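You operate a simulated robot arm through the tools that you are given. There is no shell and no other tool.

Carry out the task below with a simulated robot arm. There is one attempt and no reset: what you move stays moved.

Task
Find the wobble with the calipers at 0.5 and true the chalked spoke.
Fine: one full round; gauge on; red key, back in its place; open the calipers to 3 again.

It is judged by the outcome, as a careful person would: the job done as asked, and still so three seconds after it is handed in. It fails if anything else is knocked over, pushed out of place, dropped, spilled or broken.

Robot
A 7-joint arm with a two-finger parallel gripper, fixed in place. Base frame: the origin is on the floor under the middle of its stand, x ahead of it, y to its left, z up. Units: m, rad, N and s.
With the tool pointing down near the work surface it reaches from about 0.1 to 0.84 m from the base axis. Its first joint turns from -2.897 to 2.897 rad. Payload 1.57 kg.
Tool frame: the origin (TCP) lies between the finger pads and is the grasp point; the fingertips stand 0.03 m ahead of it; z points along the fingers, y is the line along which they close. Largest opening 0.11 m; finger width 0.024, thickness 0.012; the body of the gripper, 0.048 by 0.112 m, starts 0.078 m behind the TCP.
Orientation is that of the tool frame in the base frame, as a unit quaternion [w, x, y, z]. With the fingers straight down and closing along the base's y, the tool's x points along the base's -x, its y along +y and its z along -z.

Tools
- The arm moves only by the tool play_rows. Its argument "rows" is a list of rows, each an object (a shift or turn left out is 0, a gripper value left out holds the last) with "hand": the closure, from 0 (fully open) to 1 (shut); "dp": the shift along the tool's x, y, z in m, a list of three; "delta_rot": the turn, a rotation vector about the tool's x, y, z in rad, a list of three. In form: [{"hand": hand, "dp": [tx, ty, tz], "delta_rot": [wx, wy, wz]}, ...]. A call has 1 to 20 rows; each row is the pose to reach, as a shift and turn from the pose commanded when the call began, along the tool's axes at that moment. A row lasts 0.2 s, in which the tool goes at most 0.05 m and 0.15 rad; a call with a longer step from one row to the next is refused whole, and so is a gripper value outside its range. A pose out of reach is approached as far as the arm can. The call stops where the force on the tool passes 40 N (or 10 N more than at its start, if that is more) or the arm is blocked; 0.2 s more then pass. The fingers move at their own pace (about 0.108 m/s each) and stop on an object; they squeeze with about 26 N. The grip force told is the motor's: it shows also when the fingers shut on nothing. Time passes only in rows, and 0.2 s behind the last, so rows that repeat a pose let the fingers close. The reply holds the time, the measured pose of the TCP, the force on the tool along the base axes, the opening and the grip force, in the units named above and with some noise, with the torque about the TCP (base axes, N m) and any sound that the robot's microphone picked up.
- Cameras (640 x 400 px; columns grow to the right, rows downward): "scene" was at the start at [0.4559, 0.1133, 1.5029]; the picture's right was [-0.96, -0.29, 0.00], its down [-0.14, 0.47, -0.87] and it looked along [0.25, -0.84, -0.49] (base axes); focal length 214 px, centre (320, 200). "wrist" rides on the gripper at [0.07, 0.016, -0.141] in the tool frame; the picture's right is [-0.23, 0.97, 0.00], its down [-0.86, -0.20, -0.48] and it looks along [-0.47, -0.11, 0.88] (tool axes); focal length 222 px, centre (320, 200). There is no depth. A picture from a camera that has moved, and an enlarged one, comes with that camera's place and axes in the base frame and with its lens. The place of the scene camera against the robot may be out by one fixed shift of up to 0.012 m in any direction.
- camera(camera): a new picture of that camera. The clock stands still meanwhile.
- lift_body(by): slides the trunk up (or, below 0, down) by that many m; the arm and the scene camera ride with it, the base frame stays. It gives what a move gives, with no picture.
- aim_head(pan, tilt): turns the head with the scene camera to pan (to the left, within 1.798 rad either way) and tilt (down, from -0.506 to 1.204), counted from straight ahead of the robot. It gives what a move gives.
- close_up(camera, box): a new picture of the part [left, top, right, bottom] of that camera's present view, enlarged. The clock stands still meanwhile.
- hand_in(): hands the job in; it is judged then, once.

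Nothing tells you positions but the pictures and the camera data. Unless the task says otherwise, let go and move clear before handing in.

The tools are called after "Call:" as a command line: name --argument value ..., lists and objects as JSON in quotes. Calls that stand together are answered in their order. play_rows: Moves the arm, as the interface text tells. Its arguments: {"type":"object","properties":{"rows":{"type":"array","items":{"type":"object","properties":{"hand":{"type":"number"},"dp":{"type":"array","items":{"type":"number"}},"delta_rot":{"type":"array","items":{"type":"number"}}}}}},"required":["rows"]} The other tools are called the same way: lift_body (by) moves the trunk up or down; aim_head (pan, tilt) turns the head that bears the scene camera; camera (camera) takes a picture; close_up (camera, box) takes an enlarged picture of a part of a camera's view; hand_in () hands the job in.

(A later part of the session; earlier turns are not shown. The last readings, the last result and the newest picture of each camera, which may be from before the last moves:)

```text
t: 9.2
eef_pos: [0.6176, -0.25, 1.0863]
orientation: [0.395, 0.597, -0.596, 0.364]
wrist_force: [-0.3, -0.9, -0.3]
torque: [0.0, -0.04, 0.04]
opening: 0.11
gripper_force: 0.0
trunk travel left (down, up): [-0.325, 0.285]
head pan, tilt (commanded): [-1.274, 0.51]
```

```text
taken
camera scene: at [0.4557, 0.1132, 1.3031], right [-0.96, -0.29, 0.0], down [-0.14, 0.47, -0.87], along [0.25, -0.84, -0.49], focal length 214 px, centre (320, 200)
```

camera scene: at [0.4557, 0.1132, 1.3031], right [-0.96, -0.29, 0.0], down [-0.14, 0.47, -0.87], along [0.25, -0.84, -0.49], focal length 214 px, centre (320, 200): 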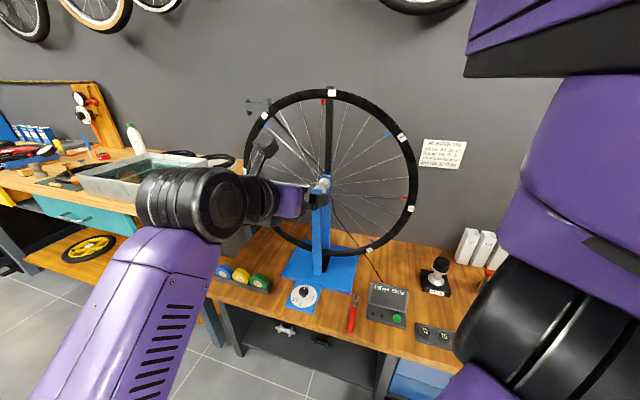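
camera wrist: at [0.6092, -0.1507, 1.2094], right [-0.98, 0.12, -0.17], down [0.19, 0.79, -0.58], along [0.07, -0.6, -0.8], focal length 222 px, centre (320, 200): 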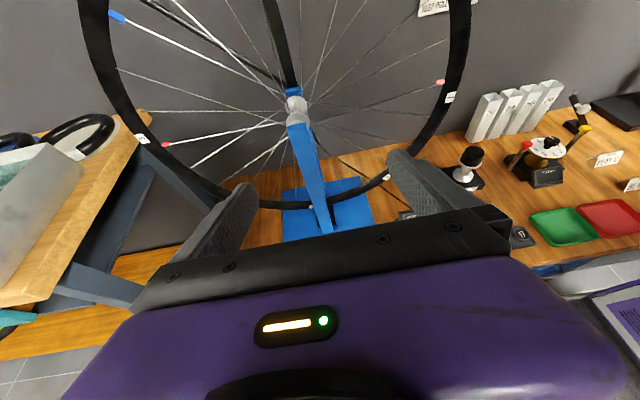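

The layout is much clearer now. Zooming into nipples, calipers and gauge from this pose.

Call:
close_up --camera "wrist" --box '[90, 0, 330, 150]'

Call:
close_up --camera "wrist" --box '[300, 0, 480, 120]'

Call:
close_up --camera "wrist" --box '[230, 150, 400, 240]'

Call:
close_up --camera "scene" --box '[200, 230, 420, 340]'

Call:
close_up --camera "scene" --box '[330, 85, 430, 255]'

Call:
close_up --camera "scene" --box '[240, 80, 340, 160]'

Call:
close_up --camera "wrist" --box '[440, 70, 640, 250]'

```text
2.67 times, centred on (210, 75) of wrist
camera zoom: at [0.6092, -0.1507, 1.2094], right [-0.98, 0.12, -0.17], down [0.19, 0.79, -0.58], along [0.07, -0.6, -0.8], focal length 592 px, centre (613, 533)
```

zoom: 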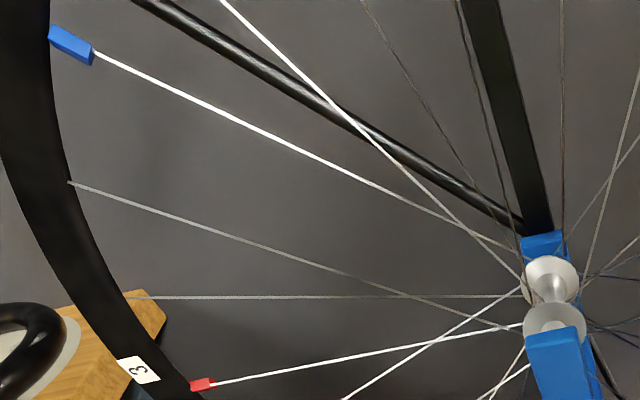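

```text
3.33 times, centred on (390, 60) of wrist
camera zoom: at [0.6092, -0.1507, 1.2094], right [-0.98, 0.12, -0.17], down [0.19, 0.79, -0.58], along [0.07, -0.6, -0.8], focal length 740 px, centre (87, 667)
```

zoom: 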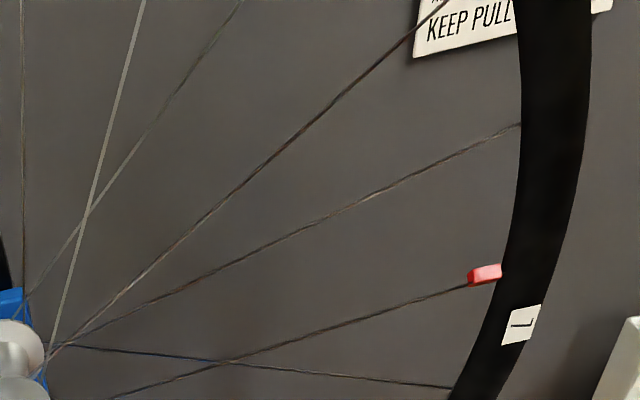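

```text
3.76 times, centred on (315, 195) of wrist
camera zoom: at [0.6092, -0.1507, 1.2094], right [-0.98, 0.12, -0.17], down [0.19, 0.79, -0.58], along [0.07, -0.6, -0.8], focal length 836 px, centre (339, 219)
```

zoom: 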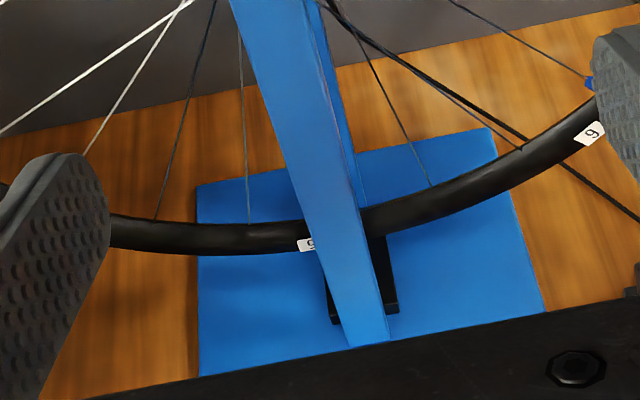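

```text
2.91 times, centred on (310, 285) of scene
camera zoom: at [0.4557, 0.1132, 1.3031], right [-0.96, -0.29, 0.0], down [-0.14, 0.47, -0.87], along [0.25, -0.84, -0.49], focal length 624 px, centre (349, -47)
```

zoom: 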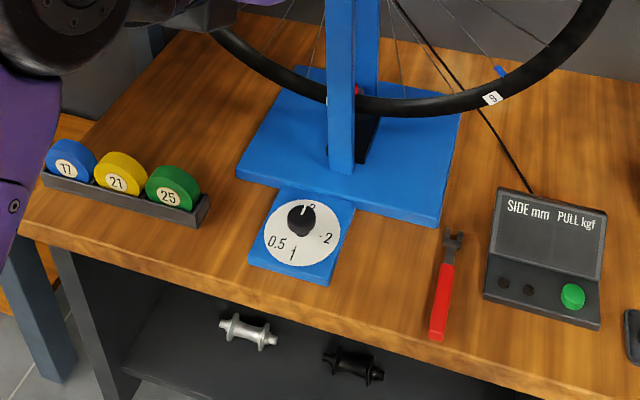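

```text
2.35 times, centred on (380, 170) of scene
camera zoom: at [0.4557, 0.1132, 1.3031], right [-0.96, -0.29, 0.0], down [-0.14, 0.47, -0.87], along [0.25, -0.84, -0.49], focal length 505 px, centre (179, 271)
```

zoom: 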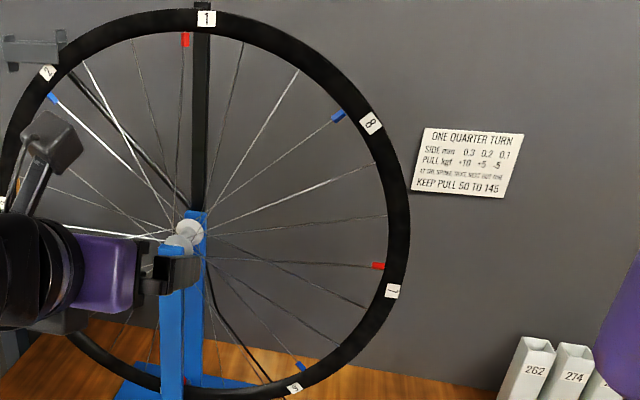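

```text
5.00 times, centred on (290, 120) of scene
camera zoom: at [0.4557, 0.1132, 1.3031], right [-0.96, -0.29, 0.0], down [-0.14, 0.47, -0.87], along [0.25, -0.84, -0.49], focal length 1072 px, centre (470, 600)
```

zoom: 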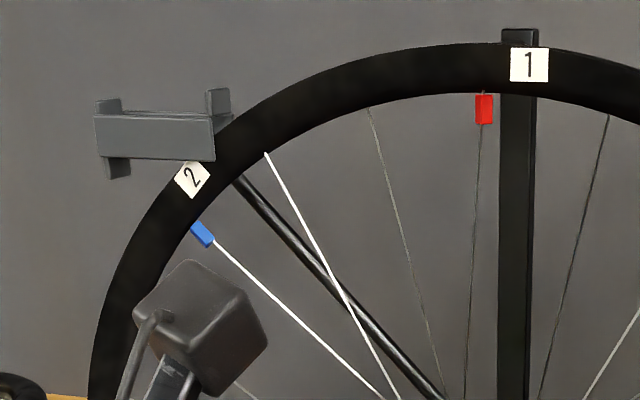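

```text
2.22 times, centred on (540, 160) of wrist
camera zoom: at [0.6092, -0.1507, 1.2094], right [-0.98, 0.12, -0.17], down [0.19, 0.79, -0.58], along [0.07, -0.6, -0.8], focal length 494 px, centre (-169, 289)
```

zoom: 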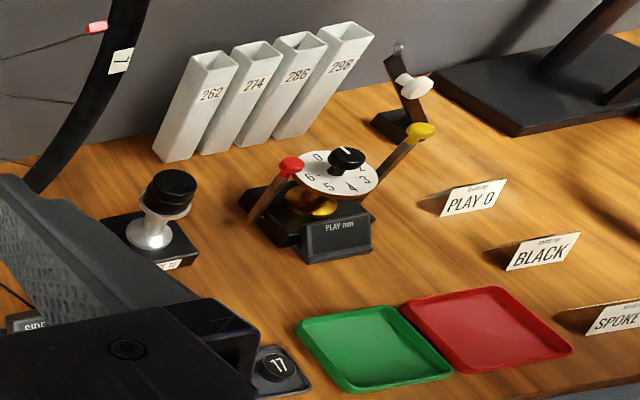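

No chalk seen yet on this side; I'll find it as the wheel turns. First I'll bring the hand pointing down over the gauge to locate its green button precisely.

Call:
play_rows --rows '[{"dp": [-0.016, 0.027, 0.024], "delta_rot": [0, -0.113, 0]}, {"dp": [-0.032, 0.054, 0.048], "delta_rot": [0, -0.226, 0]}, {"dp": [-0.048, 0.081, 0.072], "delta_rot": [0, -0.339, 0]}, {"dp": [-0.064, 0.108, 0.096], "delta_rot": [0, -0.452, 0]}, {"dp": [-0.08, 0.135, 0.12], "delta_rot": [0, -0.565, 0]}, {"dp": [-0.096, 0.162, 0.145], "delta_rot": [0, -0.678, 0]}, {"dp": [-0.112, 0.188, 0.169], "delta_rot": [0, -0.791, 0]}, {"dp": [-0.128, 0.214, 0.193], "delta_rot": [0, -0.904, 0]}, {"dp": [-0.144, 0.24, 0.217], "delta_rot": [0, -1.017, 0]}, {"dp": [-0.159, 0.267, 0.241], "delta_rot": [0, -1.131, 0]}]'

Call:
camera --camera "wrist"

Call:
camera --camera "scene"

```text
t: 11.4
eef_pos: [0.3395, -0.393, 0.852]
orientation: [-0.013, -0.7, 0.713, 0.015]
wrist_force: [0.3, -0.6, 0.0]
torque: [-0.01, 0.03, 0.01]
opening: 0.1099
gripper_force: 0.0
out of reach, approached as far as the arm can: row 3, 4, 5, 6
trunk travel left (down, up): [-0.325, 0.285]
head pan, tilt (commanded): [-1.274, 0.51]
```

```text
taken
camera wrist: at [0.3277, -0.4611, 0.9937], right [-0.97, 0.25, 0.04], down [0.23, 0.85, 0.47], along [0.08, 0.47, -0.88], focal length 222 px, centre (320, 200)
```

wrist: 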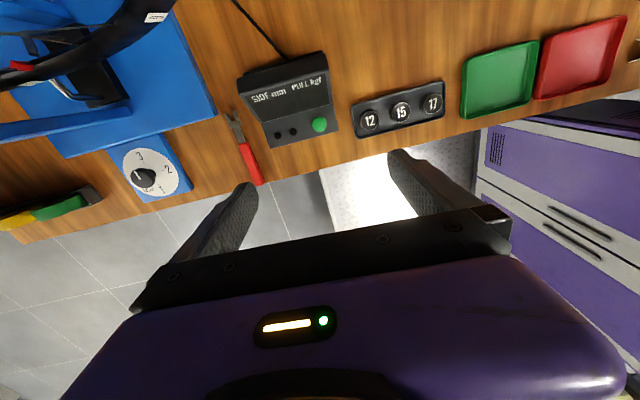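

```text
taken
camera scene: at [0.456, 0.114, 1.3028], right [-0.96, -0.29, 0.0], down [-0.14, 0.47, -0.87], along [0.26, -0.84, -0.49], focal length 214 px, centre (320, 200)
```

scene: 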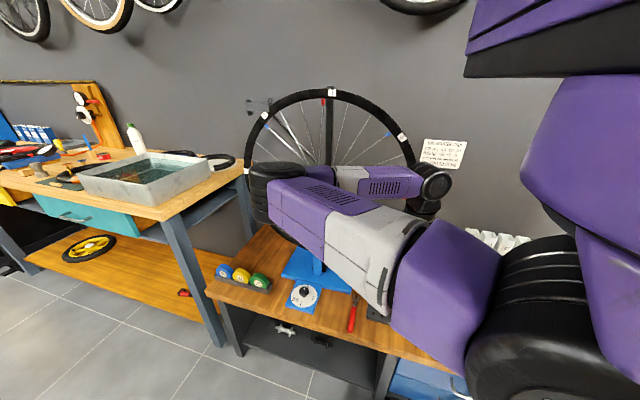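

The gauge, key and dial are all visible now. I'll zoom to measure the button, key and dial positions.

Call:
close_up --camera "wrist" --box '[220, 40, 360, 200]'

Call:
close_up --camera "wrist" --box '[100, 110, 200, 220]'

Call:
close_up --camera "wrist" --box '[0, 0, 170, 130]'

```text
2.50 times, centred on (290, 120) of wrist
camera zoom: at [0.3277, -0.4611, 0.9937], right [-0.97, 0.25, 0.04], down [0.23, 0.85, 0.47], along [0.08, 0.47, -0.88], focal length 555 px, centre (395, 400)
```

zoom: 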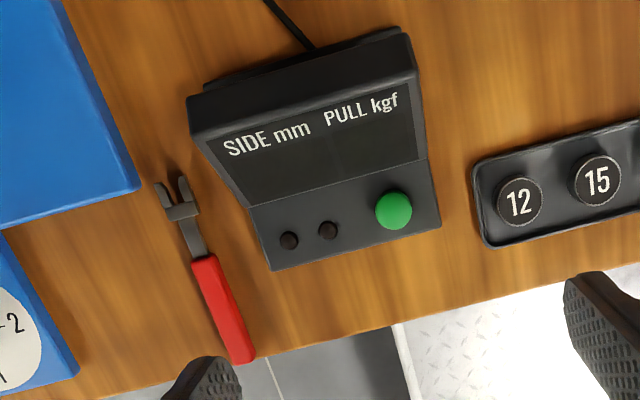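

```text
3.64 times, centred on (150, 165) of wrist
camera zoom: at [0.3277, -0.4611, 0.9937], right [-0.97, 0.25, 0.04], down [0.23, 0.85, 0.47], along [0.08, 0.47, -0.88], focal length 808 px, centre (938, 327)
```

zoom: 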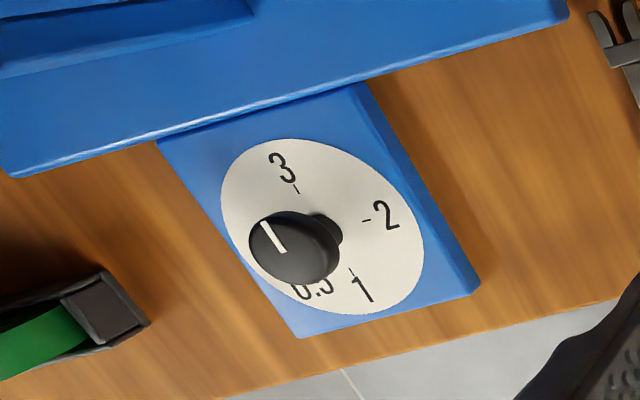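

```text
3.08 times, centred on (85, 65) of wrist
camera zoom: at [0.3277, -0.4611, 0.9937], right [-0.97, 0.25, 0.04], down [0.23, 0.85, 0.47], along [0.08, 0.47, -0.88], focal length 684 px, centre (1043, 615)
```

zoom: 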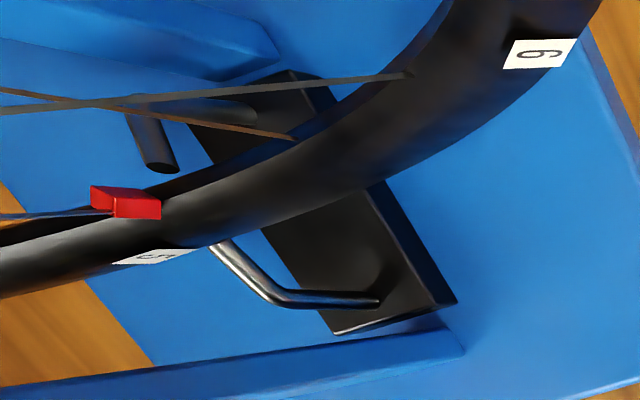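

The button sits at about (0.329, -0.392). I'll close the fingers, straighten the small tilt and descend partway above it.

Call:
play_rows --rows '[{"hand": 1, "dp": [0, 0.005, 0], "delta_rot": [0.02, 0, 0]}, {"hand": 1, "dp": [-0.001, 0.0105, 0.03], "delta_rot": [0.04, 0, 0]}, {"hand": 1, "dp": [-0.001, 0.0105, 0.07], "delta_rot": [0.04, 0, 0]}, {"hand": 1, "dp": [-0.001, 0.0105, 0.11], "delta_rot": [0.04, 0, 0]}, {"hand": 1, "dp": [-0.001, 0.0105, 0.15], "delta_rot": [0.04, 0, 0]}, {"hand": 1, "dp": [-0.001, 0.0105, 0.18], "delta_rot": [0.04, 0, 0]}]'

Call:
camera --camera "wrist"

Call:
close_up --camera "wrist" --box '[240, 100, 400, 220]'

```text
t: 12.8
eef_pos: [0.3189, -0.3902, 0.6734]
orientation: [0.0, -0.7, 0.714, -0.002]
wrist_force: [0.2, -0.5, -0.2]
torque: [0.0, 0.01, -0.01]
opening: 0.0003
gripper_force: 21.3
trunk travel left (down, up): [-0.325, 0.285]
head pan, tilt (commanded): [-1.274, 0.51]
```

```text
taken
camera wrist: at [0.3018, -0.4591, 0.8142], right [-0.97, 0.25, 0.0], down [0.22, 0.85, 0.48], along [0.12, 0.46, -0.88], focal length 222 px, centre (320, 200)
```

wrist: 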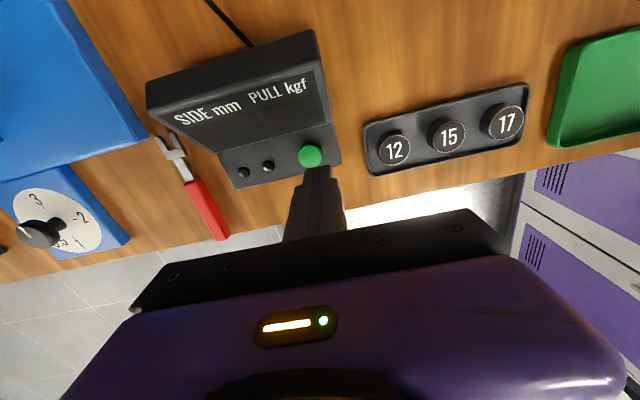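

```text
3.33 times, centred on (320, 160) of wrist
camera zoom: at [0.3018, -0.4591, 0.8142], right [-0.97, 0.25, 0.0], down [0.22, 0.85, 0.48], along [0.12, 0.46, -0.88], focal length 740 px, centre (320, 333)
```

zoom: 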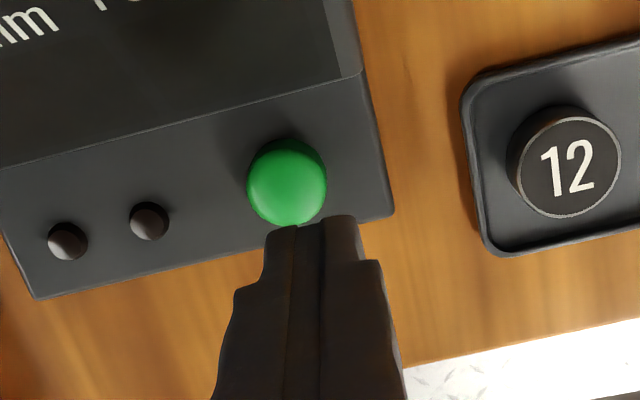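

The fingertips need about 1 cm shift to be centred over the button. I'll correct and descend in small increments.

Call:
play_rows --rows '[{"hand": 1, "dp": [0.0038, -0.0098, 0.01]}, {"hand": 1, "dp": [0.0038, -0.0098, 0.03]}, {"hand": 1, "dp": [0.0038, -0.0098, 0.043]}]'

Call:
close_up --camera "wrist" --box '[240, 100, 400, 220]'

```text
t: 13.6
eef_pos: [0.3283, -0.3949, 0.6289]
orientation: [0.001, -0.7, 0.714, 0.0]
wrist_force: [-0.5, 0.2, 0.2]
torque: [0.0, -0.01, 0.02]
opening: 0.0
gripper_force: 21.6
trunk travel left (down, up): [-0.325, 0.285]
head pan, tilt (commanded): [-1.274, 0.51]
```

```text
3.33 times, centred on (320, 160) of wrist
camera zoom: at [0.3117, -0.4639, 0.7696], right [-0.97, 0.25, 0.0], down [0.22, 0.85, 0.48], along [0.12, 0.46, -0.88], focal length 740 px, centre (320, 333)
```

zoom: 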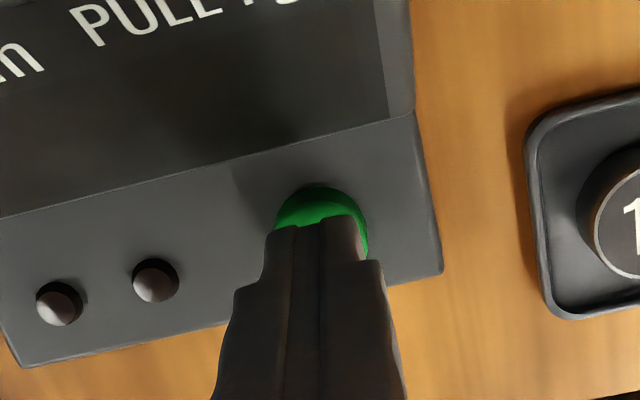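

Centred on the button, about 2 cm above it. Pressing down gently now.

Call:
play_rows --rows '[{"hand": 1, "dp": [0, 0, 0.008]}, {"hand": 1, "dp": [0, 0, 0.014]}, {"hand": 1, "dp": [0, 0, 0.018]}, {"hand": 1, "dp": [0, 0, 0.02]}]'

Call:
close_up --camera "wrist" --box '[200, 60, 360, 200]'

```text
t: 14.6
eef_pos: [0.3301, -0.3964, 0.6098]
orientation: [0.001, -0.7, 0.714, 0.0]
wrist_force: [3.1, 7.3, 22.3]
torque: [0.26, -0.13, 0.01]
opening: 0.0002
gripper_force: 21.3
trunk travel left (down, up): [-0.325, 0.285]
head pan, tilt (commanded): [-1.274, 0.51]
heard: click
```

```text
2.86 times, centred on (280, 130) of wrist
camera zoom: at [0.3119, -0.4648, 0.7509], right [-0.97, 0.25, 0.0], down [0.22, 0.85, 0.48], along [0.12, 0.46, -0.88], focal length 635 px, centre (434, 400)
```

zoom: 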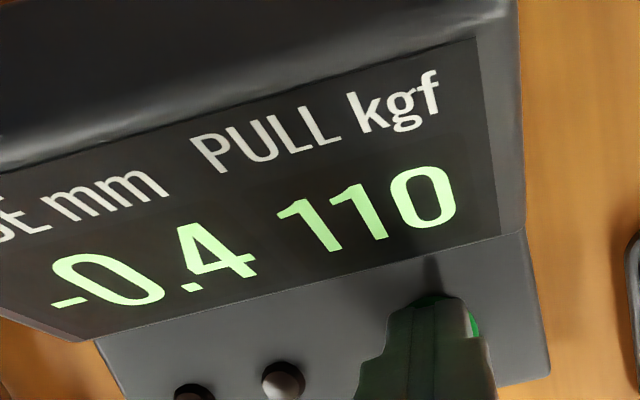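

The gauge clicked on: it reads SIDE -0.4 and PULL 110 with spoke 5 at the calipers. I'll lift off and go over to view the dial from above.

Call:
play_rows --rows '[{"hand": 1, "dp": [0, 0, -0.04]}, {"hand": 1, "dp": [0, 0, -0.085]}, {"hand": 1, "dp": [0, 0, -0.13]}, {"hand": 1, "dp": [0, 0, -0.17]}, {"hand": 0.5, "dp": [0, -0.03, -0.2], "delta_rot": [0, 0, 0.1]}, {"dp": [-0.005, -0.06, -0.22], "delta_rot": [0, 0, 0.24]}, {"dp": [-0.01, -0.09, -0.24], "delta_rot": [0, 0, 0.38]}, {"dp": [-0.015, -0.12, -0.26], "delta_rot": [0, 0, 0.52]}, {"dp": [-0.02, -0.15, -0.27], "delta_rot": [0, 0, 0.66]}, {"dp": [-0.025, -0.18, -0.27], "delta_rot": [0, 0, 0.8]}, {"dp": [-0.03, -0.21, -0.27], "delta_rot": [0, 0, 0.94]}, {"dp": [-0.035, -0.24, -0.27], "delta_rot": [0, 0, 1.08]}, {"dp": [-0.04, -0.269, -0.27], "delta_rot": [0, 0, 1.22]}, {"dp": [-0.04, -0.269, -0.27], "delta_rot": [0, 0, 1.36]}, {"dp": [-0.04, -0.269, -0.27], "delta_rot": [0, 0, 1.5]}, {"dp": [-0.04, -0.269, -0.27], "delta_rot": [0, 0, 1.55]}]'

Call:
camera --camera "wrist"

Call:
camera --camera "scene"

```text
t: 18.0
eef_pos: [0.5996, -0.3632, 0.8779]
orientation: [0.001, 0.001, 1.0, 0.001]
wrist_force: [1.0, -0.3, -0.4]
torque: [0.0, -0.02, -0.02]
opening: 0.0551
gripper_force: 0.0
trunk travel left (down, up): [-0.325, 0.285]
head pan, tilt (commanded): [-1.274, 0.51]
```

```text
taken
camera wrist: at [0.5304, -0.3451, 1.0195], right [0.23, 0.97, 0.0], down [0.85, -0.2, 0.48], along [0.47, -0.11, -0.88], focal length 222 px, centre (320, 200)
```

wrist: 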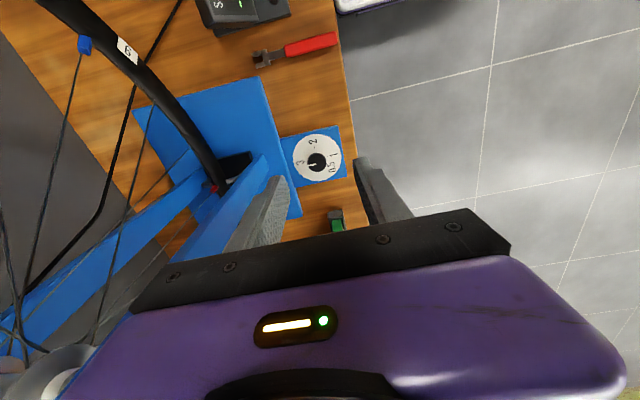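

```text
taken
camera scene: at [0.4559, 0.1133, 1.3029], right [-0.96, -0.29, 0.0], down [-0.14, 0.47, -0.87], along [0.25, -0.84, -0.49], focal length 214 px, centre (320, 200)
```

scene: 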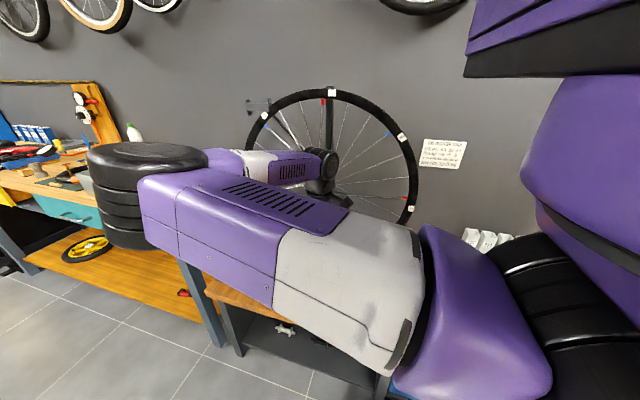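

The dial is right below. Zooming in on it.

Call:
close_up --camera "wrist" --box '[270, 115, 370, 205]'

Call:
close_up --camera "wrist" --box '[180, 0, 360, 120]'

```text
4.44 times, centred on (320, 160) of wrist
camera zoom: at [0.5304, -0.3451, 1.0195], right [0.23, 0.97, 0.0], down [0.85, -0.2, 0.48], along [0.47, -0.11, -0.88], focal length 987 px, centre (320, 378)
```

zoom: 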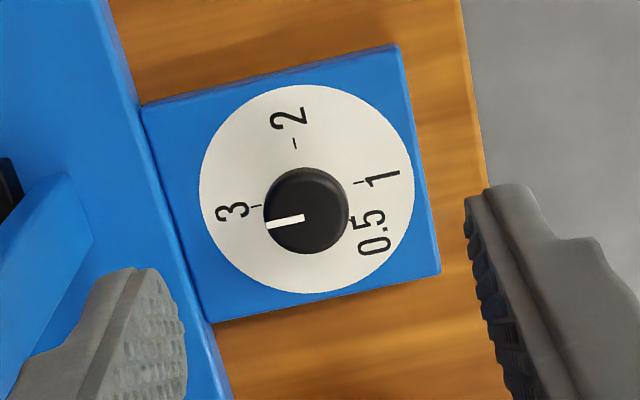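

```text
3.33 times, centred on (270, 60) of wrist
camera zoom: at [0.5304, -0.3451, 1.0195], right [0.23, 0.97, 0.0], down [0.85, -0.2, 0.48], along [0.47, -0.11, -0.88], focal length 740 px, centre (487, 667)
```

zoom: 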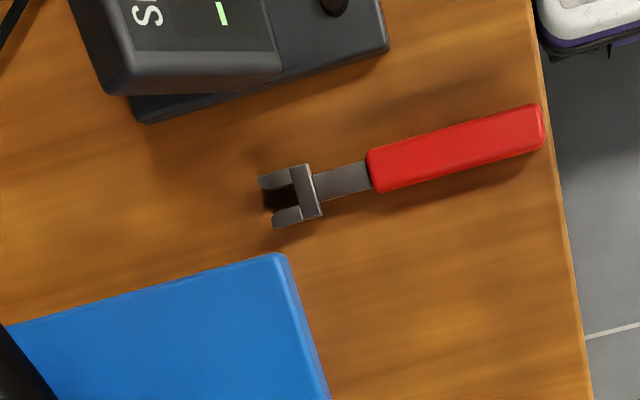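

The dial runs 90° per mm: 3 points to -y, and 0.5 is 225° clockwise (seen from above). I'll first test in the air how far the wrist can turn clockwise here, right over the knob.

Call:
play_rows --rows '[{"hand": 0.4, "dp": [-0.03, -0.01, 0], "delta_rot": [0, 0, 0.14]}, {"dp": [-0.06, -0.02, 0], "delta_rot": [0, 0, 0.28]}, {"dp": [-0.07, -0.021, 0], "delta_rot": [0, 0, 0.42]}, {"dp": [-0.07, -0.021, 0], "delta_rot": [0, 0, 0.56]}, {"dp": [-0.07, -0.021, 0], "delta_rot": [0, 0, 0.7]}, {"dp": [-0.07, -0.021, 0], "delta_rot": [0, 0, 0.84]}, {"dp": [-0.07, -0.021, 0], "delta_rot": [0, 0, 0.98]}, {"dp": [-0.07, -0.021, 0], "delta_rot": [0, 0, 1.12]}, {"dp": [-0.07, -0.021, 0], "delta_rot": [0, 0, 1.26]}, {"dp": [-0.07, -0.021, 0], "delta_rot": [0, 0, 1.4]}, {"dp": [-0.07, -0.021, 0], "delta_rot": [0, 0, 1.54]}, {"dp": [-0.07, -0.021, 0], "delta_rot": [0, 0, 1.68]}, {"dp": [-0.07, -0.021, 0], "delta_rot": [0, 0, 1.82]}, {"dp": [-0.07, -0.021, 0], "delta_rot": [0, 0, 1.96]}, {"dp": [-0.07, -0.021, 0], "delta_rot": [0, 0, 2.1]}]'

Call:
camera --camera "wrist"

Call:
camera --camera "scene"

```text
t: 21.2
eef_pos: [0.5104, -0.4091, 0.8411]
orientation: [0.002, 0.85, 0.527, 0.002]
wrist_force: [1.8, 1.1, 1.4]
torque: [-0.22, 0.09, -0.01]
opening: 0.0657
gripper_force: 0.1
out of reach, approached as far as the arm can: row 12, 13, 14, 15
trunk travel left (down, up): [-0.325, 0.285]
head pan, tilt (commanded): [-1.274, 0.51]
```

```text
taken
camera wrist: at [0.5563, -0.3517, 0.9812], right [0.77, -0.64, 0.01], down [-0.56, -0.68, 0.48], along [-0.3, -0.37, -0.88], focal length 222 px, centre (320, 200)
```

wrist: 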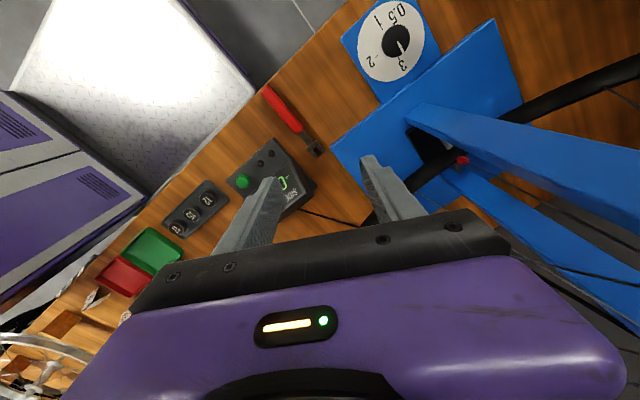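

```text
taken
camera scene: at [0.4551, 0.1151, 1.303], right [-0.96, -0.29, 0.0], down [-0.14, 0.46, -0.87], along [0.26, -0.84, -0.49], focal length 214 px, centre (320, 200)
```

scene: 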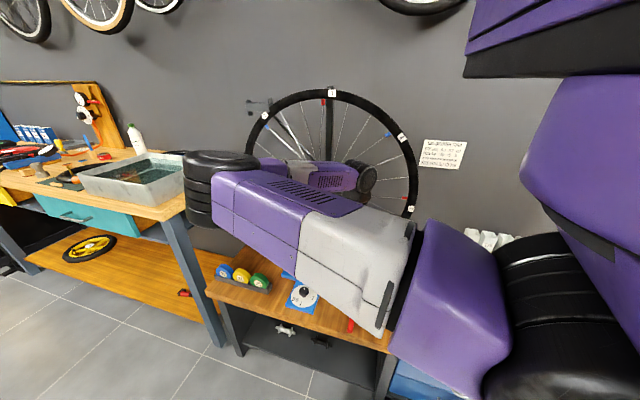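

The wrist can turn to about x_tool = +y here before the arm runs out; beyond that it drifts. I'll rotate back and check the pose.

Call:
play_rows --rows '[{"delta_rot": [0, 0, -0.14]}, {"delta_rot": [0, 0, -0.28]}, {"delta_rot": [0, 0, -0.42]}, {"delta_rot": [0, 0, -0.56]}, {"delta_rot": [0, 0, -0.7]}]'

```text
t: 22.4
eef_pos: [0.5073, -0.4095, 0.8391]
orientation: [0.001, 0.62, 0.785, 0.002]
wrist_force: [-0.2, 0.2, 0.4]
torque: [0.03, 0.01, 0.0]
opening: 0.0661
gripper_force: 0.0
trunk travel left (down, up): [-0.325, 0.285]
head pan, tilt (commanded): [-1.274, 0.51]
```

Back within range. I'll move over the knob with the hand yawed to its starting angle and descend to just above it.

Call:
play_rows --rows '[{"hand": 0.35, "dp": [-0.001, 0.0164, 0.01], "delta_rot": [0, 0, -0.1424]}, {"dp": [-0.002, 0.0328, 0.02], "delta_rot": [0, 0, -0.2848]}, {"dp": [-0.004, 0.0492, 0.03], "delta_rot": [0, 0, -0.4272]}, {"dp": [-0.005, 0.0656, 0.04], "delta_rot": [0, 0, -0.5696]}, {"dp": [-0.006, 0.082, 0.05], "delta_rot": [0, 0, -0.712]}, {"dp": [-0.008, 0.0984, 0.06], "delta_rot": [0, 0, -0.8544]}, {"dp": [-0.009, 0.1148, 0.07], "delta_rot": [0, 0, -0.9968]}, {"dp": [-0.01, 0.1312, 0.08], "delta_rot": [0, 0, -1.1392]}, {"dp": [-0.012, 0.1476, 0.1], "delta_rot": [0, 0, -1.2816]}, {"dp": [-0.013, 0.164, 0.12], "delta_rot": [0, 0, -1.424]}, {"dp": [-0.013, 0.164, 0.139], "delta_rot": [0, 0, -1.424]}]'

Call:
camera --camera "wrist"

Call:
close_up --camera "wrist" --box '[240, 110, 400, 210]'

```text
t: 24.8
eef_pos: [0.6704, -0.3849, 0.6994]
orientation: [0.002, -0.043, 0.999, 0.001]
wrist_force: [-0.3, 0.7, 0.6]
torque: [-0.05, -0.01, 0.01]
opening: 0.0715
gripper_force: 0.1
trunk travel left (down, up): [-0.325, 0.285]
head pan, tilt (commanded): [-1.274, 0.51]
```

```text
taken
camera wrist: at [0.5998, -0.3742, 0.8407], right [0.14, 0.99, 0.0], down [0.87, -0.13, 0.48], along [0.48, -0.07, -0.88], focal length 222 px, centre (320, 200)
```

wrist: 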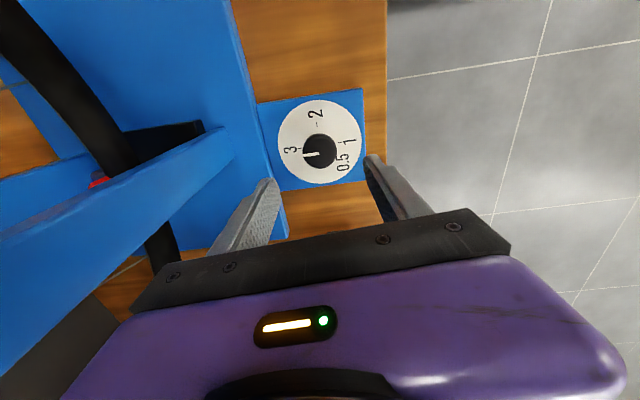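

```text
4.00 times, centred on (320, 160) of wrist
camera zoom: at [0.5998, -0.3742, 0.8407], right [0.14, 0.99, 0.0], down [0.87, -0.13, 0.48], along [0.48, -0.07, -0.88], focal length 888 px, centre (320, 360)
```

zoom: 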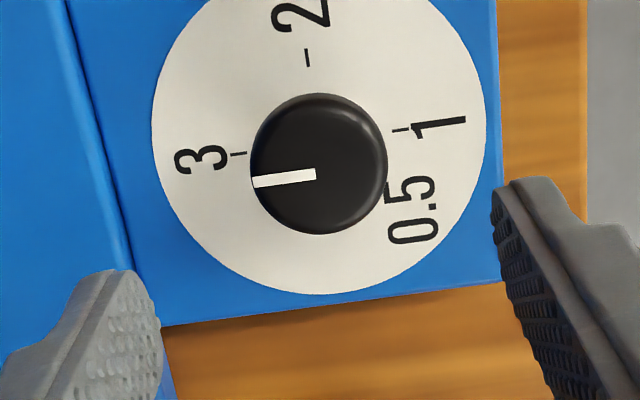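

The knob is centred under the hand. Descending around it, then gripping lightly.

Call:
play_rows --rows '[{"dp": [0, 0, 0.03]}, {"dp": [0, 0, 0.06]}, {"dp": [0, 0, 0.075]}, {"dp": [0, 0, 0.083]}]'

Call:
camera --camera "wrist"

```text
t: 25.8
eef_pos: [0.6709, -0.3844, 0.6172]
orientation: [0.001, -0.042, 0.999, 0.0]
wrist_force: [-0.3, -0.2, 0.2]
torque: [0.01, -0.01, -0.03]
opening: 0.0716
gripper_force: 0.1
trunk travel left (down, up): [-0.325, 0.285]
head pan, tilt (commanded): [-1.274, 0.51]
```

```text
taken
camera wrist: at [0.5999, -0.3738, 0.7581], right [0.14, 0.99, 0.0], down [0.87, -0.13, 0.48], along [0.48, -0.07, -0.88], focal length 222 px, centre (320, 200)
```

wrist: 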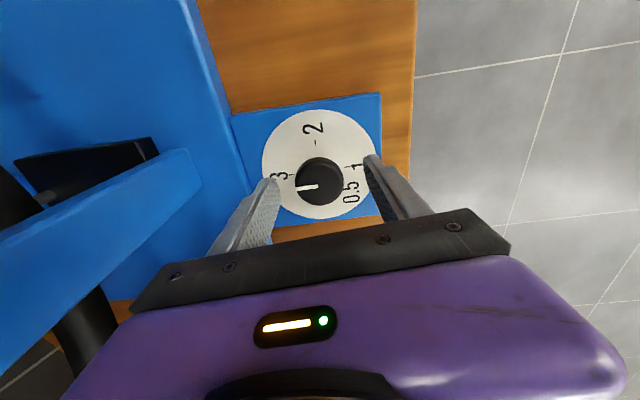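

Fingers straddle the knob with no contact. Closing on it.

Call:
play_rows --rows '[{"hand": 1}, {"hand": 1}, {"hand": 1}]'

```text
t: 26.6
eef_pos: [0.6709, -0.3854, 0.6168]
orientation: [0.002, -0.042, 0.999, 0.0]
wrist_force: [0.7, -3.7, -4.1]
torque: [-0.14, -0.16, -0.02]
opening: 0.0373
gripper_force: 43.0
trunk travel left (down, up): [-0.325, 0.285]
head pan, tilt (commanded): [-1.274, 0.51]
```

Gripped (knob about 37 mm wide). Turning 75° clockwise.

Call:
play_rows --rows '[{"delta_rot": [0, 0, 0.131]}, {"delta_rot": [0, 0, 0.262]}, {"delta_rot": [0, 0, 0.393]}, {"delta_rot": [0, 0, 0.524]}, {"delta_rot": [0, 0, 0.655]}, {"delta_rot": [0, 0, 0.785]}, {"delta_rot": [0, 0, 0.916]}, {"delta_rot": [0, 0, 1.047]}, {"delta_rot": [0, 0, 1.178]}, {"delta_rot": [0, 0, 1.309]}]'

Call:
camera --camera "wrist"

```text
t: 28.8
eef_pos: [0.6696, -0.3872, 0.6171]
orientation: [0.001, 0.576, 0.817, 0.0]
wrist_force: [-6.9, -14.8, -5.1]
torque: [-1.0, -0.15, 0.02]
opening: 0.0369
gripper_force: 43.1
trunk travel left (down, up): [-0.325, 0.285]
head pan, tilt (commanded): [-1.274, 0.51]
```

```text
taken
camera wrist: at [0.6622, -0.3142, 0.7583], right [0.99, 0.11, 0.0], down [0.1, -0.87, 0.48], along [0.06, -0.48, -0.88], focal length 222 px, centre (320, 200)
```

wrist: 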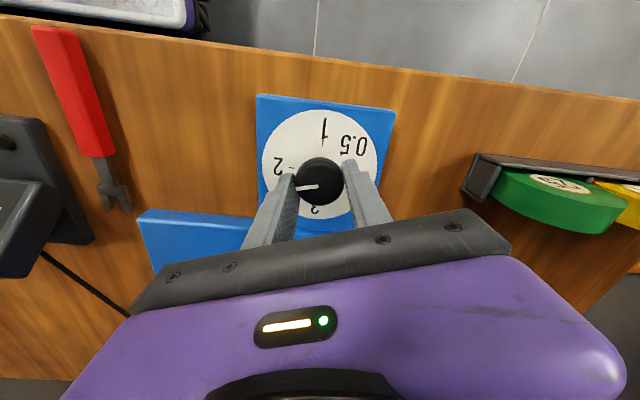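

The pointer has moved near 2. I'll release, unwind the hand around the knob, nudge the centring a few mm and re-grip.

Call:
play_rows --rows '[{"hand": 0.35}, {"hand": 0.35}, {"hand": 0.35, "dp": [-0.0025, -0.002, 0], "delta_rot": [0, 0, -0.131]}, {"dp": [-0.0025, -0.002, 0], "delta_rot": [0, 0, -0.262]}, {"dp": [-0.0025, -0.002, 0], "delta_rot": [0, 0, -0.393]}, {"dp": [-0.0025, -0.002, 0], "delta_rot": [0, 0, -0.524]}, {"dp": [-0.0025, -0.002, 0], "delta_rot": [0, 0, -0.655]}, {"dp": [-0.0025, -0.002, 0], "delta_rot": [0, 0, -0.785]}, {"dp": [-0.0025, -0.002, 0], "delta_rot": [0, 0, -0.916]}, {"dp": [-0.0025, -0.002, 0], "delta_rot": [0, 0, -1.047]}, {"dp": [-0.0025, -0.002, 0], "delta_rot": [0, 0, -1.178]}, {"dp": [-0.0025, -0.002, 0], "delta_rot": [0, 0, -1.309]}]'

Call:
camera --camera "wrist"

Call:
close_up --camera "wrist" --box '[240, 110, 400, 230]'

```text
t: 31.4
eef_pos: [0.6703, -0.3882, 0.6179]
orientation: [0.002, -0.044, 0.999, 0.001]
wrist_force: [-0.2, -0.4, -0.7]
torque: [0.0, 0.01, -0.02]
opening: 0.0716
gripper_force: 0.1
trunk travel left (down, up): [-0.325, 0.285]
head pan, tilt (commanded): [-1.274, 0.51]
```

```text
taken
camera wrist: at [0.5991, -0.3771, 0.758], right [0.14, 0.99, 0.0], down [0.87, -0.13, 0.48], along [0.48, -0.07, -0.88], focal length 222 px, centre (320, 200)
```

wrist: 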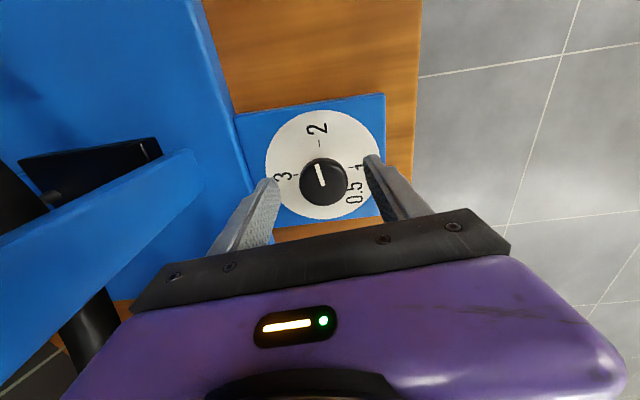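

```text
3.33 times, centred on (320, 170) of wrist
camera zoom: at [0.5991, -0.3771, 0.758], right [0.14, 0.99, 0.0], down [0.87, -0.13, 0.48], along [0.48, -0.07, -0.88], focal length 740 px, centre (320, 300)
```

zoom: 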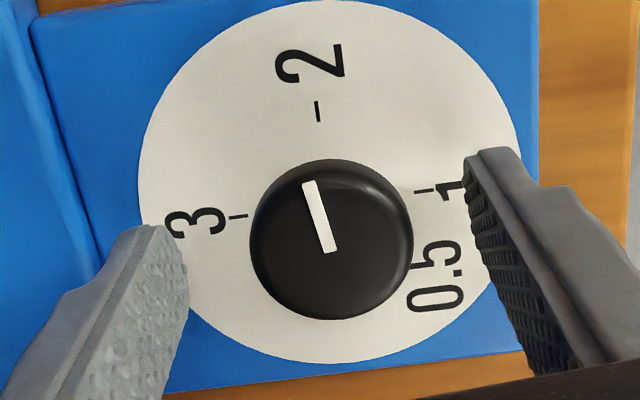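

The knob is now about a third of the way to 0.5. I'll recentre by 2 mm, grip again and turn another 75°.

Call:
play_rows --rows '[{"hand": 0.35, "dp": [0.0008, 0.0021, 0]}, {"hand": 1, "dp": [0.0008, 0.0021, 0]}, {"hand": 1, "dp": [0.0008, 0.0021, 0]}, {"hand": 1, "dp": [0.0008, 0.0021, 0]}, {"dp": [0.0008, 0.0021, 0], "delta_rot": [0, 0, 0.131]}, {"dp": [0.0008, 0.0021, 0], "delta_rot": [0, 0, 0.262]}, {"dp": [0.0008, 0.0021, 0], "delta_rot": [0, 0, 0.393]}, {"dp": [0.0008, 0.0021, 0], "delta_rot": [0, 0, 0.524]}, {"dp": [0.0008, 0.0021, 0], "delta_rot": [0, 0, 0.655]}, {"dp": [0.0008, 0.0021, 0], "delta_rot": [0, 0, 0.785]}, {"dp": [0.0008, 0.0021, 0], "delta_rot": [0, 0, 0.916]}, {"dp": [0.0008, 0.0021, 0], "delta_rot": [0, 0, 1.047]}, {"dp": [0.0008, 0.0021, 0], "delta_rot": [0, 0, 1.178]}, {"dp": [0.0008, 0.0021, 0], "delta_rot": [0, 0, 1.309]}]'

```text
t: 34.4
eef_pos: [0.6699, -0.3839, 0.6182]
orientation: [0.001, 0.575, 0.818, 0.002]
wrist_force: [-3.7, 19.3, -2.2]
torque: [-0.01, -0.12, 0.0]
opening: 0.0375
gripper_force: 43.2
trunk travel left (down, up): [-0.325, 0.285]
head pan, tilt (commanded): [-1.274, 0.51]
```

Good, another 75° done. Release, unwind, look.

Call:
play_rows --rows '[{"hand": 0.35}, {"hand": 0.35}, {"hand": 0.35, "delta_rot": [0, 0, -0.131]}, {"delta_rot": [0, 0, -0.262]}, {"delta_rot": [0, 0, -0.393]}, {"delta_rot": [0, 0, -0.524]}, {"delta_rot": [0, 0, -0.655]}, {"delta_rot": [0, 0, -0.785]}, {"delta_rot": [0, 0, -0.916]}, {"delta_rot": [0, 0, -1.047]}, {"delta_rot": [0, 0, -1.178]}, {"delta_rot": [0, 0, -1.309]}]'

Call:
close_up --camera "wrist" --box '[240, 110, 400, 230]'

```text
t: 37.0
eef_pos: [0.6695, -0.3858, 0.6187]
orientation: [0.001, -0.044, 0.999, 0.0]
wrist_force: [0.4, -0.3, -0.4]
torque: [0.03, 0.03, 0.03]
opening: 0.0715
gripper_force: 0.0
trunk travel left (down, up): [-0.325, 0.285]
head pan, tilt (commanded): [-1.274, 0.51]
```

```text
3.33 times, centred on (320, 170) of wrist
camera zoom: at [0.5982, -0.3754, 0.7584], right [0.14, 0.99, 0.0], down [0.87, -0.13, 0.48], along [0.48, -0.07, -0.88], focal length 740 px, centre (320, 300)
```

zoom: 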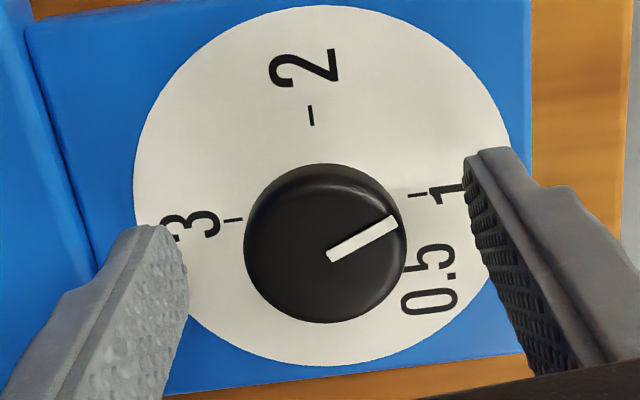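

The pointer is 30° short of 1, as planned; one more 75° puts it on 0.5.

Call:
play_rows --rows '[{"hand": 1}, {"hand": 1}, {"hand": 1}, {"delta_rot": [0, 0, 0.131]}, {"delta_rot": [0, 0, 0.262]}, {"delta_rot": [0, 0, 0.393]}, {"delta_rot": [0, 0, 0.524]}, {"delta_rot": [0, 0, 0.655]}, {"delta_rot": [0, 0, 0.785]}, {"delta_rot": [0, 0, 0.916]}, {"delta_rot": [0, 0, 1.047]}, {"delta_rot": [0, 0, 1.178]}, {"delta_rot": [0, 0, 1.309]}, {"delta_rot": [0, 0, 1.309]}]'

Call:
camera --camera "wrist"

```text
t: 40.0
eef_pos: [0.6683, -0.3845, 0.6179]
orientation: [0.0, 0.575, 0.818, 0.003]
wrist_force: [-2.9, 23.5, 4.6]
torque: [-0.12, -0.07, 0.0]
opening: 0.0375
gripper_force: 43.5
trunk travel left (down, up): [-0.325, 0.285]
head pan, tilt (commanded): [-1.274, 0.51]
```

```text
taken
camera wrist: at [0.6611, -0.3134, 0.7586], right [0.99, 0.12, 0.0], down [0.1, -0.87, 0.48], along [0.06, -0.47, -0.88], focal length 222 px, centre (320, 200)
```

wrist: 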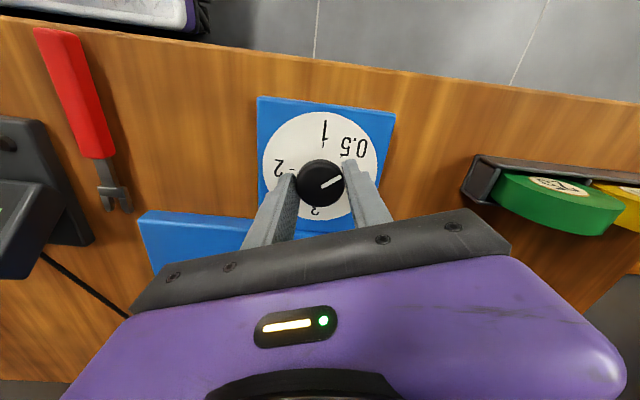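

Releasing and rising to check the pointer against the 0.5 mark.

Call:
play_rows --rows '[{"hand": 0.35}, {"hand": 0.35}, {"hand": 0.35, "dp": [0, 0, -0.04]}, {"dp": [0, 0, -0.08]}, {"dp": [0, 0, -0.12]}]'

Call:
close_up --camera "wrist" --box '[250, 90, 390, 210]'

Call:
camera --camera "wrist"

Call:
camera --camera "scene"

```text
t: 41.2
eef_pos: [0.6688, -0.3859, 0.7385]
orientation: [0.001, 0.574, 0.819, 0.001]
wrist_force: [0.3, 0.2, 0.3]
torque: [-0.04, 0.01, 0.01]
opening: 0.0717
gripper_force: 0.1
trunk travel left (down, up): [-0.325, 0.285]
head pan, tilt (commanded): [-1.274, 0.51]
```

```text
3.33 times, centred on (320, 150) of wrist
camera zoom: at [0.6601, -0.3158, 0.8789], right [0.99, 0.12, 0.0], down [0.1, -0.87, 0.48], along [0.06, -0.47, -0.88], focal length 740 px, centre (320, 367)
```

zoom: 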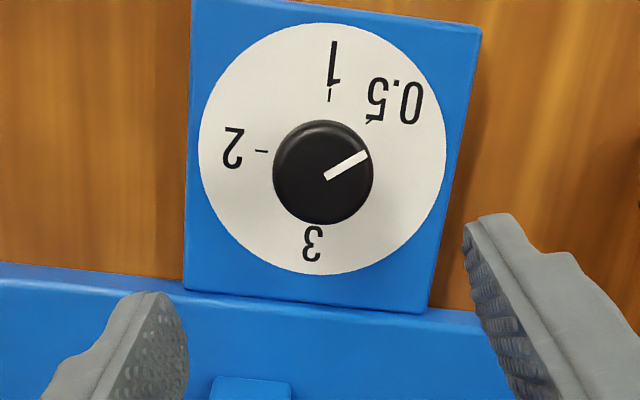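

```text
taken
camera wrist: at [0.6601, -0.3158, 0.8789], right [0.99, 0.12, 0.0], down [0.1, -0.87, 0.48], along [0.06, -0.47, -0.88], focal length 222 px, centre (320, 200)
```

wrist: 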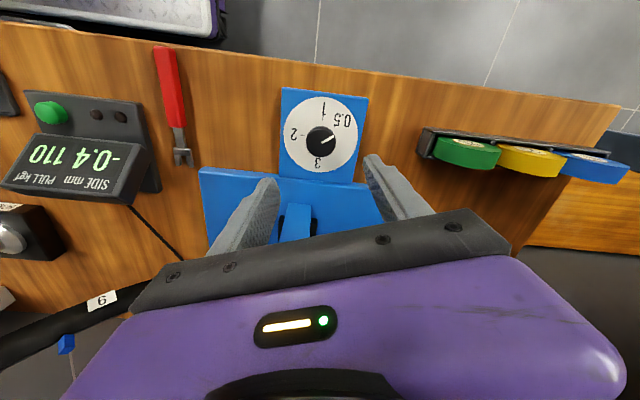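

```text
taken
camera scene: at [0.456, 0.1131, 1.3027], right [-0.96, -0.29, 0.0], down [-0.14, 0.47, -0.87], along [0.25, -0.84, -0.49], focal length 214 px, centre (320, 200)
```

scene: 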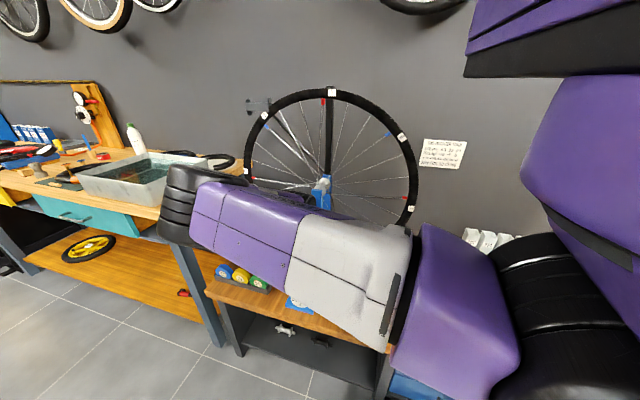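

The pointer lines up with the 0.5 tick. Next I'll rise and yaw the hand so the fingers close along y, heading to the upper -x part of the rim to turn the wheel.

Call:
play_rows --rows '[{"hand": 0.0, "dp": [0.01, -0.025, -0.036], "delta_rot": [0, 0, -0.122]}, {"dp": [0.02, -0.05, -0.072], "delta_rot": [0, 0, -0.244]}, {"dp": [0.029, -0.075, -0.108], "delta_rot": [0, 0, -0.366]}, {"dp": [0.039, -0.1, -0.144], "delta_rot": [0, 0, -0.488]}, {"dp": [0.049, -0.125, -0.18], "delta_rot": [0, 0, -0.61]}, {"dp": [0.059, -0.15, -0.216], "delta_rot": [0, 0, -0.732]}, {"dp": [0.068, -0.175, -0.252], "delta_rot": [0, 0, -0.854]}, {"dp": [0.078, -0.2, -0.288], "delta_rot": [0, 0, -0.976]}, {"dp": [0.088, -0.225, -0.324], "delta_rot": [0, 0, -1.098]}, {"dp": [0.0975, -0.2508, -0.36], "delta_rot": [0, 0, -1.22]}]'

Call:
camera --camera "wrist"

Call:
camera --camera "scene"

```text
t: 43.4
eef_pos: [0.3964, -0.3771, 1.0952]
orientation: [0.001, 0.001, 1.0, 0.001]
wrist_force: [0.4, 0.3, 0.5]
torque: [-0.01, 0.05, 0.0]
opening: 0.1099
gripper_force: 0.0
trunk travel left (down, up): [-0.325, 0.285]
head pan, tilt (commanded): [-1.274, 0.51]
```

```text
taken
camera wrist: at [0.327, -0.3605, 1.2355], right [0.23, 0.97, 0.0], down [0.85, -0.2, 0.48], along [0.47, -0.11, -0.88], focal length 222 px, centre (320, 200)
```

wrist: 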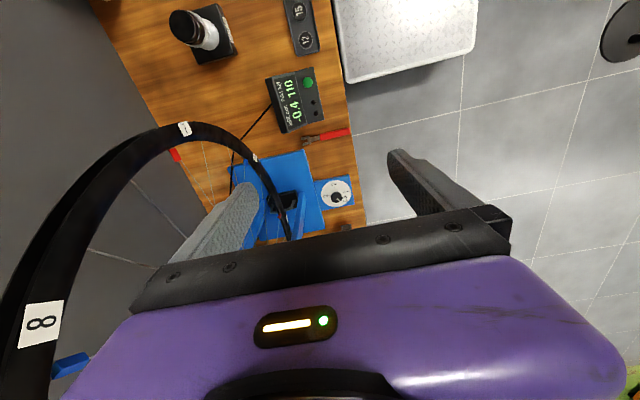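

```text
taken
camera scene: at [0.4562, 0.1134, 1.3027], right [-0.96, -0.29, 0.0], down [-0.14, 0.47, -0.87], along [0.25, -0.84, -0.49], focal length 214 px, centre (320, 200)
```

scene: 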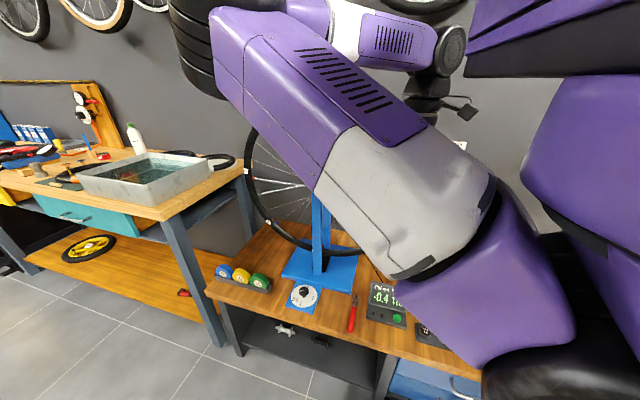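

The rim passes at about x = 0.335 on this side. I'll swing around outside it, staying clear, then tilt toward the hub.

Call:
play_rows --rows '[{"dp": [0.036, -0.02, -0.019]}, {"dp": [0.073, -0.04, -0.037]}, {"dp": [0.11, -0.062, -0.056]}, {"dp": [0.146, -0.083, -0.075]}, {"dp": [0.146, -0.115, -0.075], "delta_rot": [0, -0.14, 0]}, {"dp": [0.146, -0.147, -0.075], "delta_rot": [0, -0.28, 0]}, {"dp": [0.146, -0.178, -0.075], "delta_rot": [0, -0.42, 0]}, {"dp": [0.146, -0.178, -0.075], "delta_rot": [0, -0.56, 0]}]'

Call:
camera --camera "wrist"

Call:
camera --camera "scene"

```text
t: 44.9
eef_pos: [0.3682, -0.5399, 1.1588]
orientation: [0.156, -0.102, 0.982, 0.029]
wrist_force: [-0.1, -0.4, -0.3]
torque: [0.0, -0.02, -0.04]
opening: 0.11
gripper_force: 0.2
trunk travel left (down, up): [-0.325, 0.285]
head pan, tilt (commanded): [-1.274, 0.51]
stopped in row 7: the arm was blocked; the commanded pose is now the measured one
```

```text
taken
camera wrist: at [0.2582, -0.5482, 1.2715], right [0.01, 1.0, 0.1], down [0.69, -0.07, 0.72], along [0.72, 0.06, -0.69], focal length 222 px, centre (320, 200)
```

wrist: 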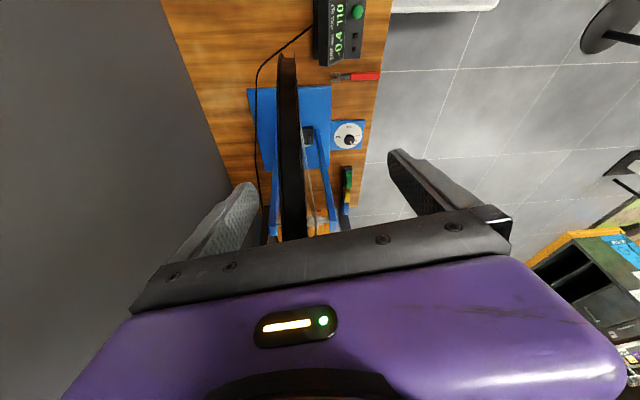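

```text
taken
camera scene: at [0.4555, 0.1134, 1.303], right [-0.96, -0.29, 0.0], down [-0.14, 0.47, -0.87], along [0.25, -0.84, -0.49], focal length 214 px, centre (320, 200)
```

scene: 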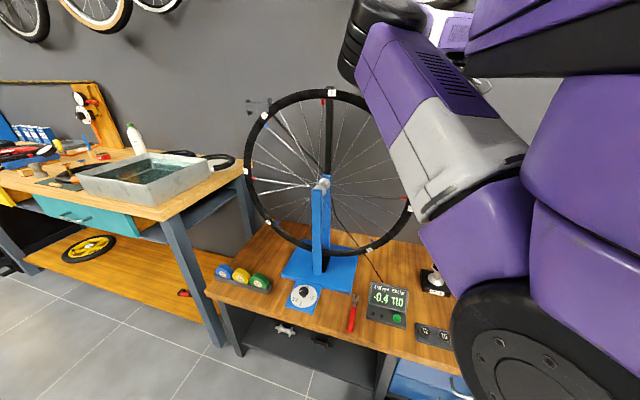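

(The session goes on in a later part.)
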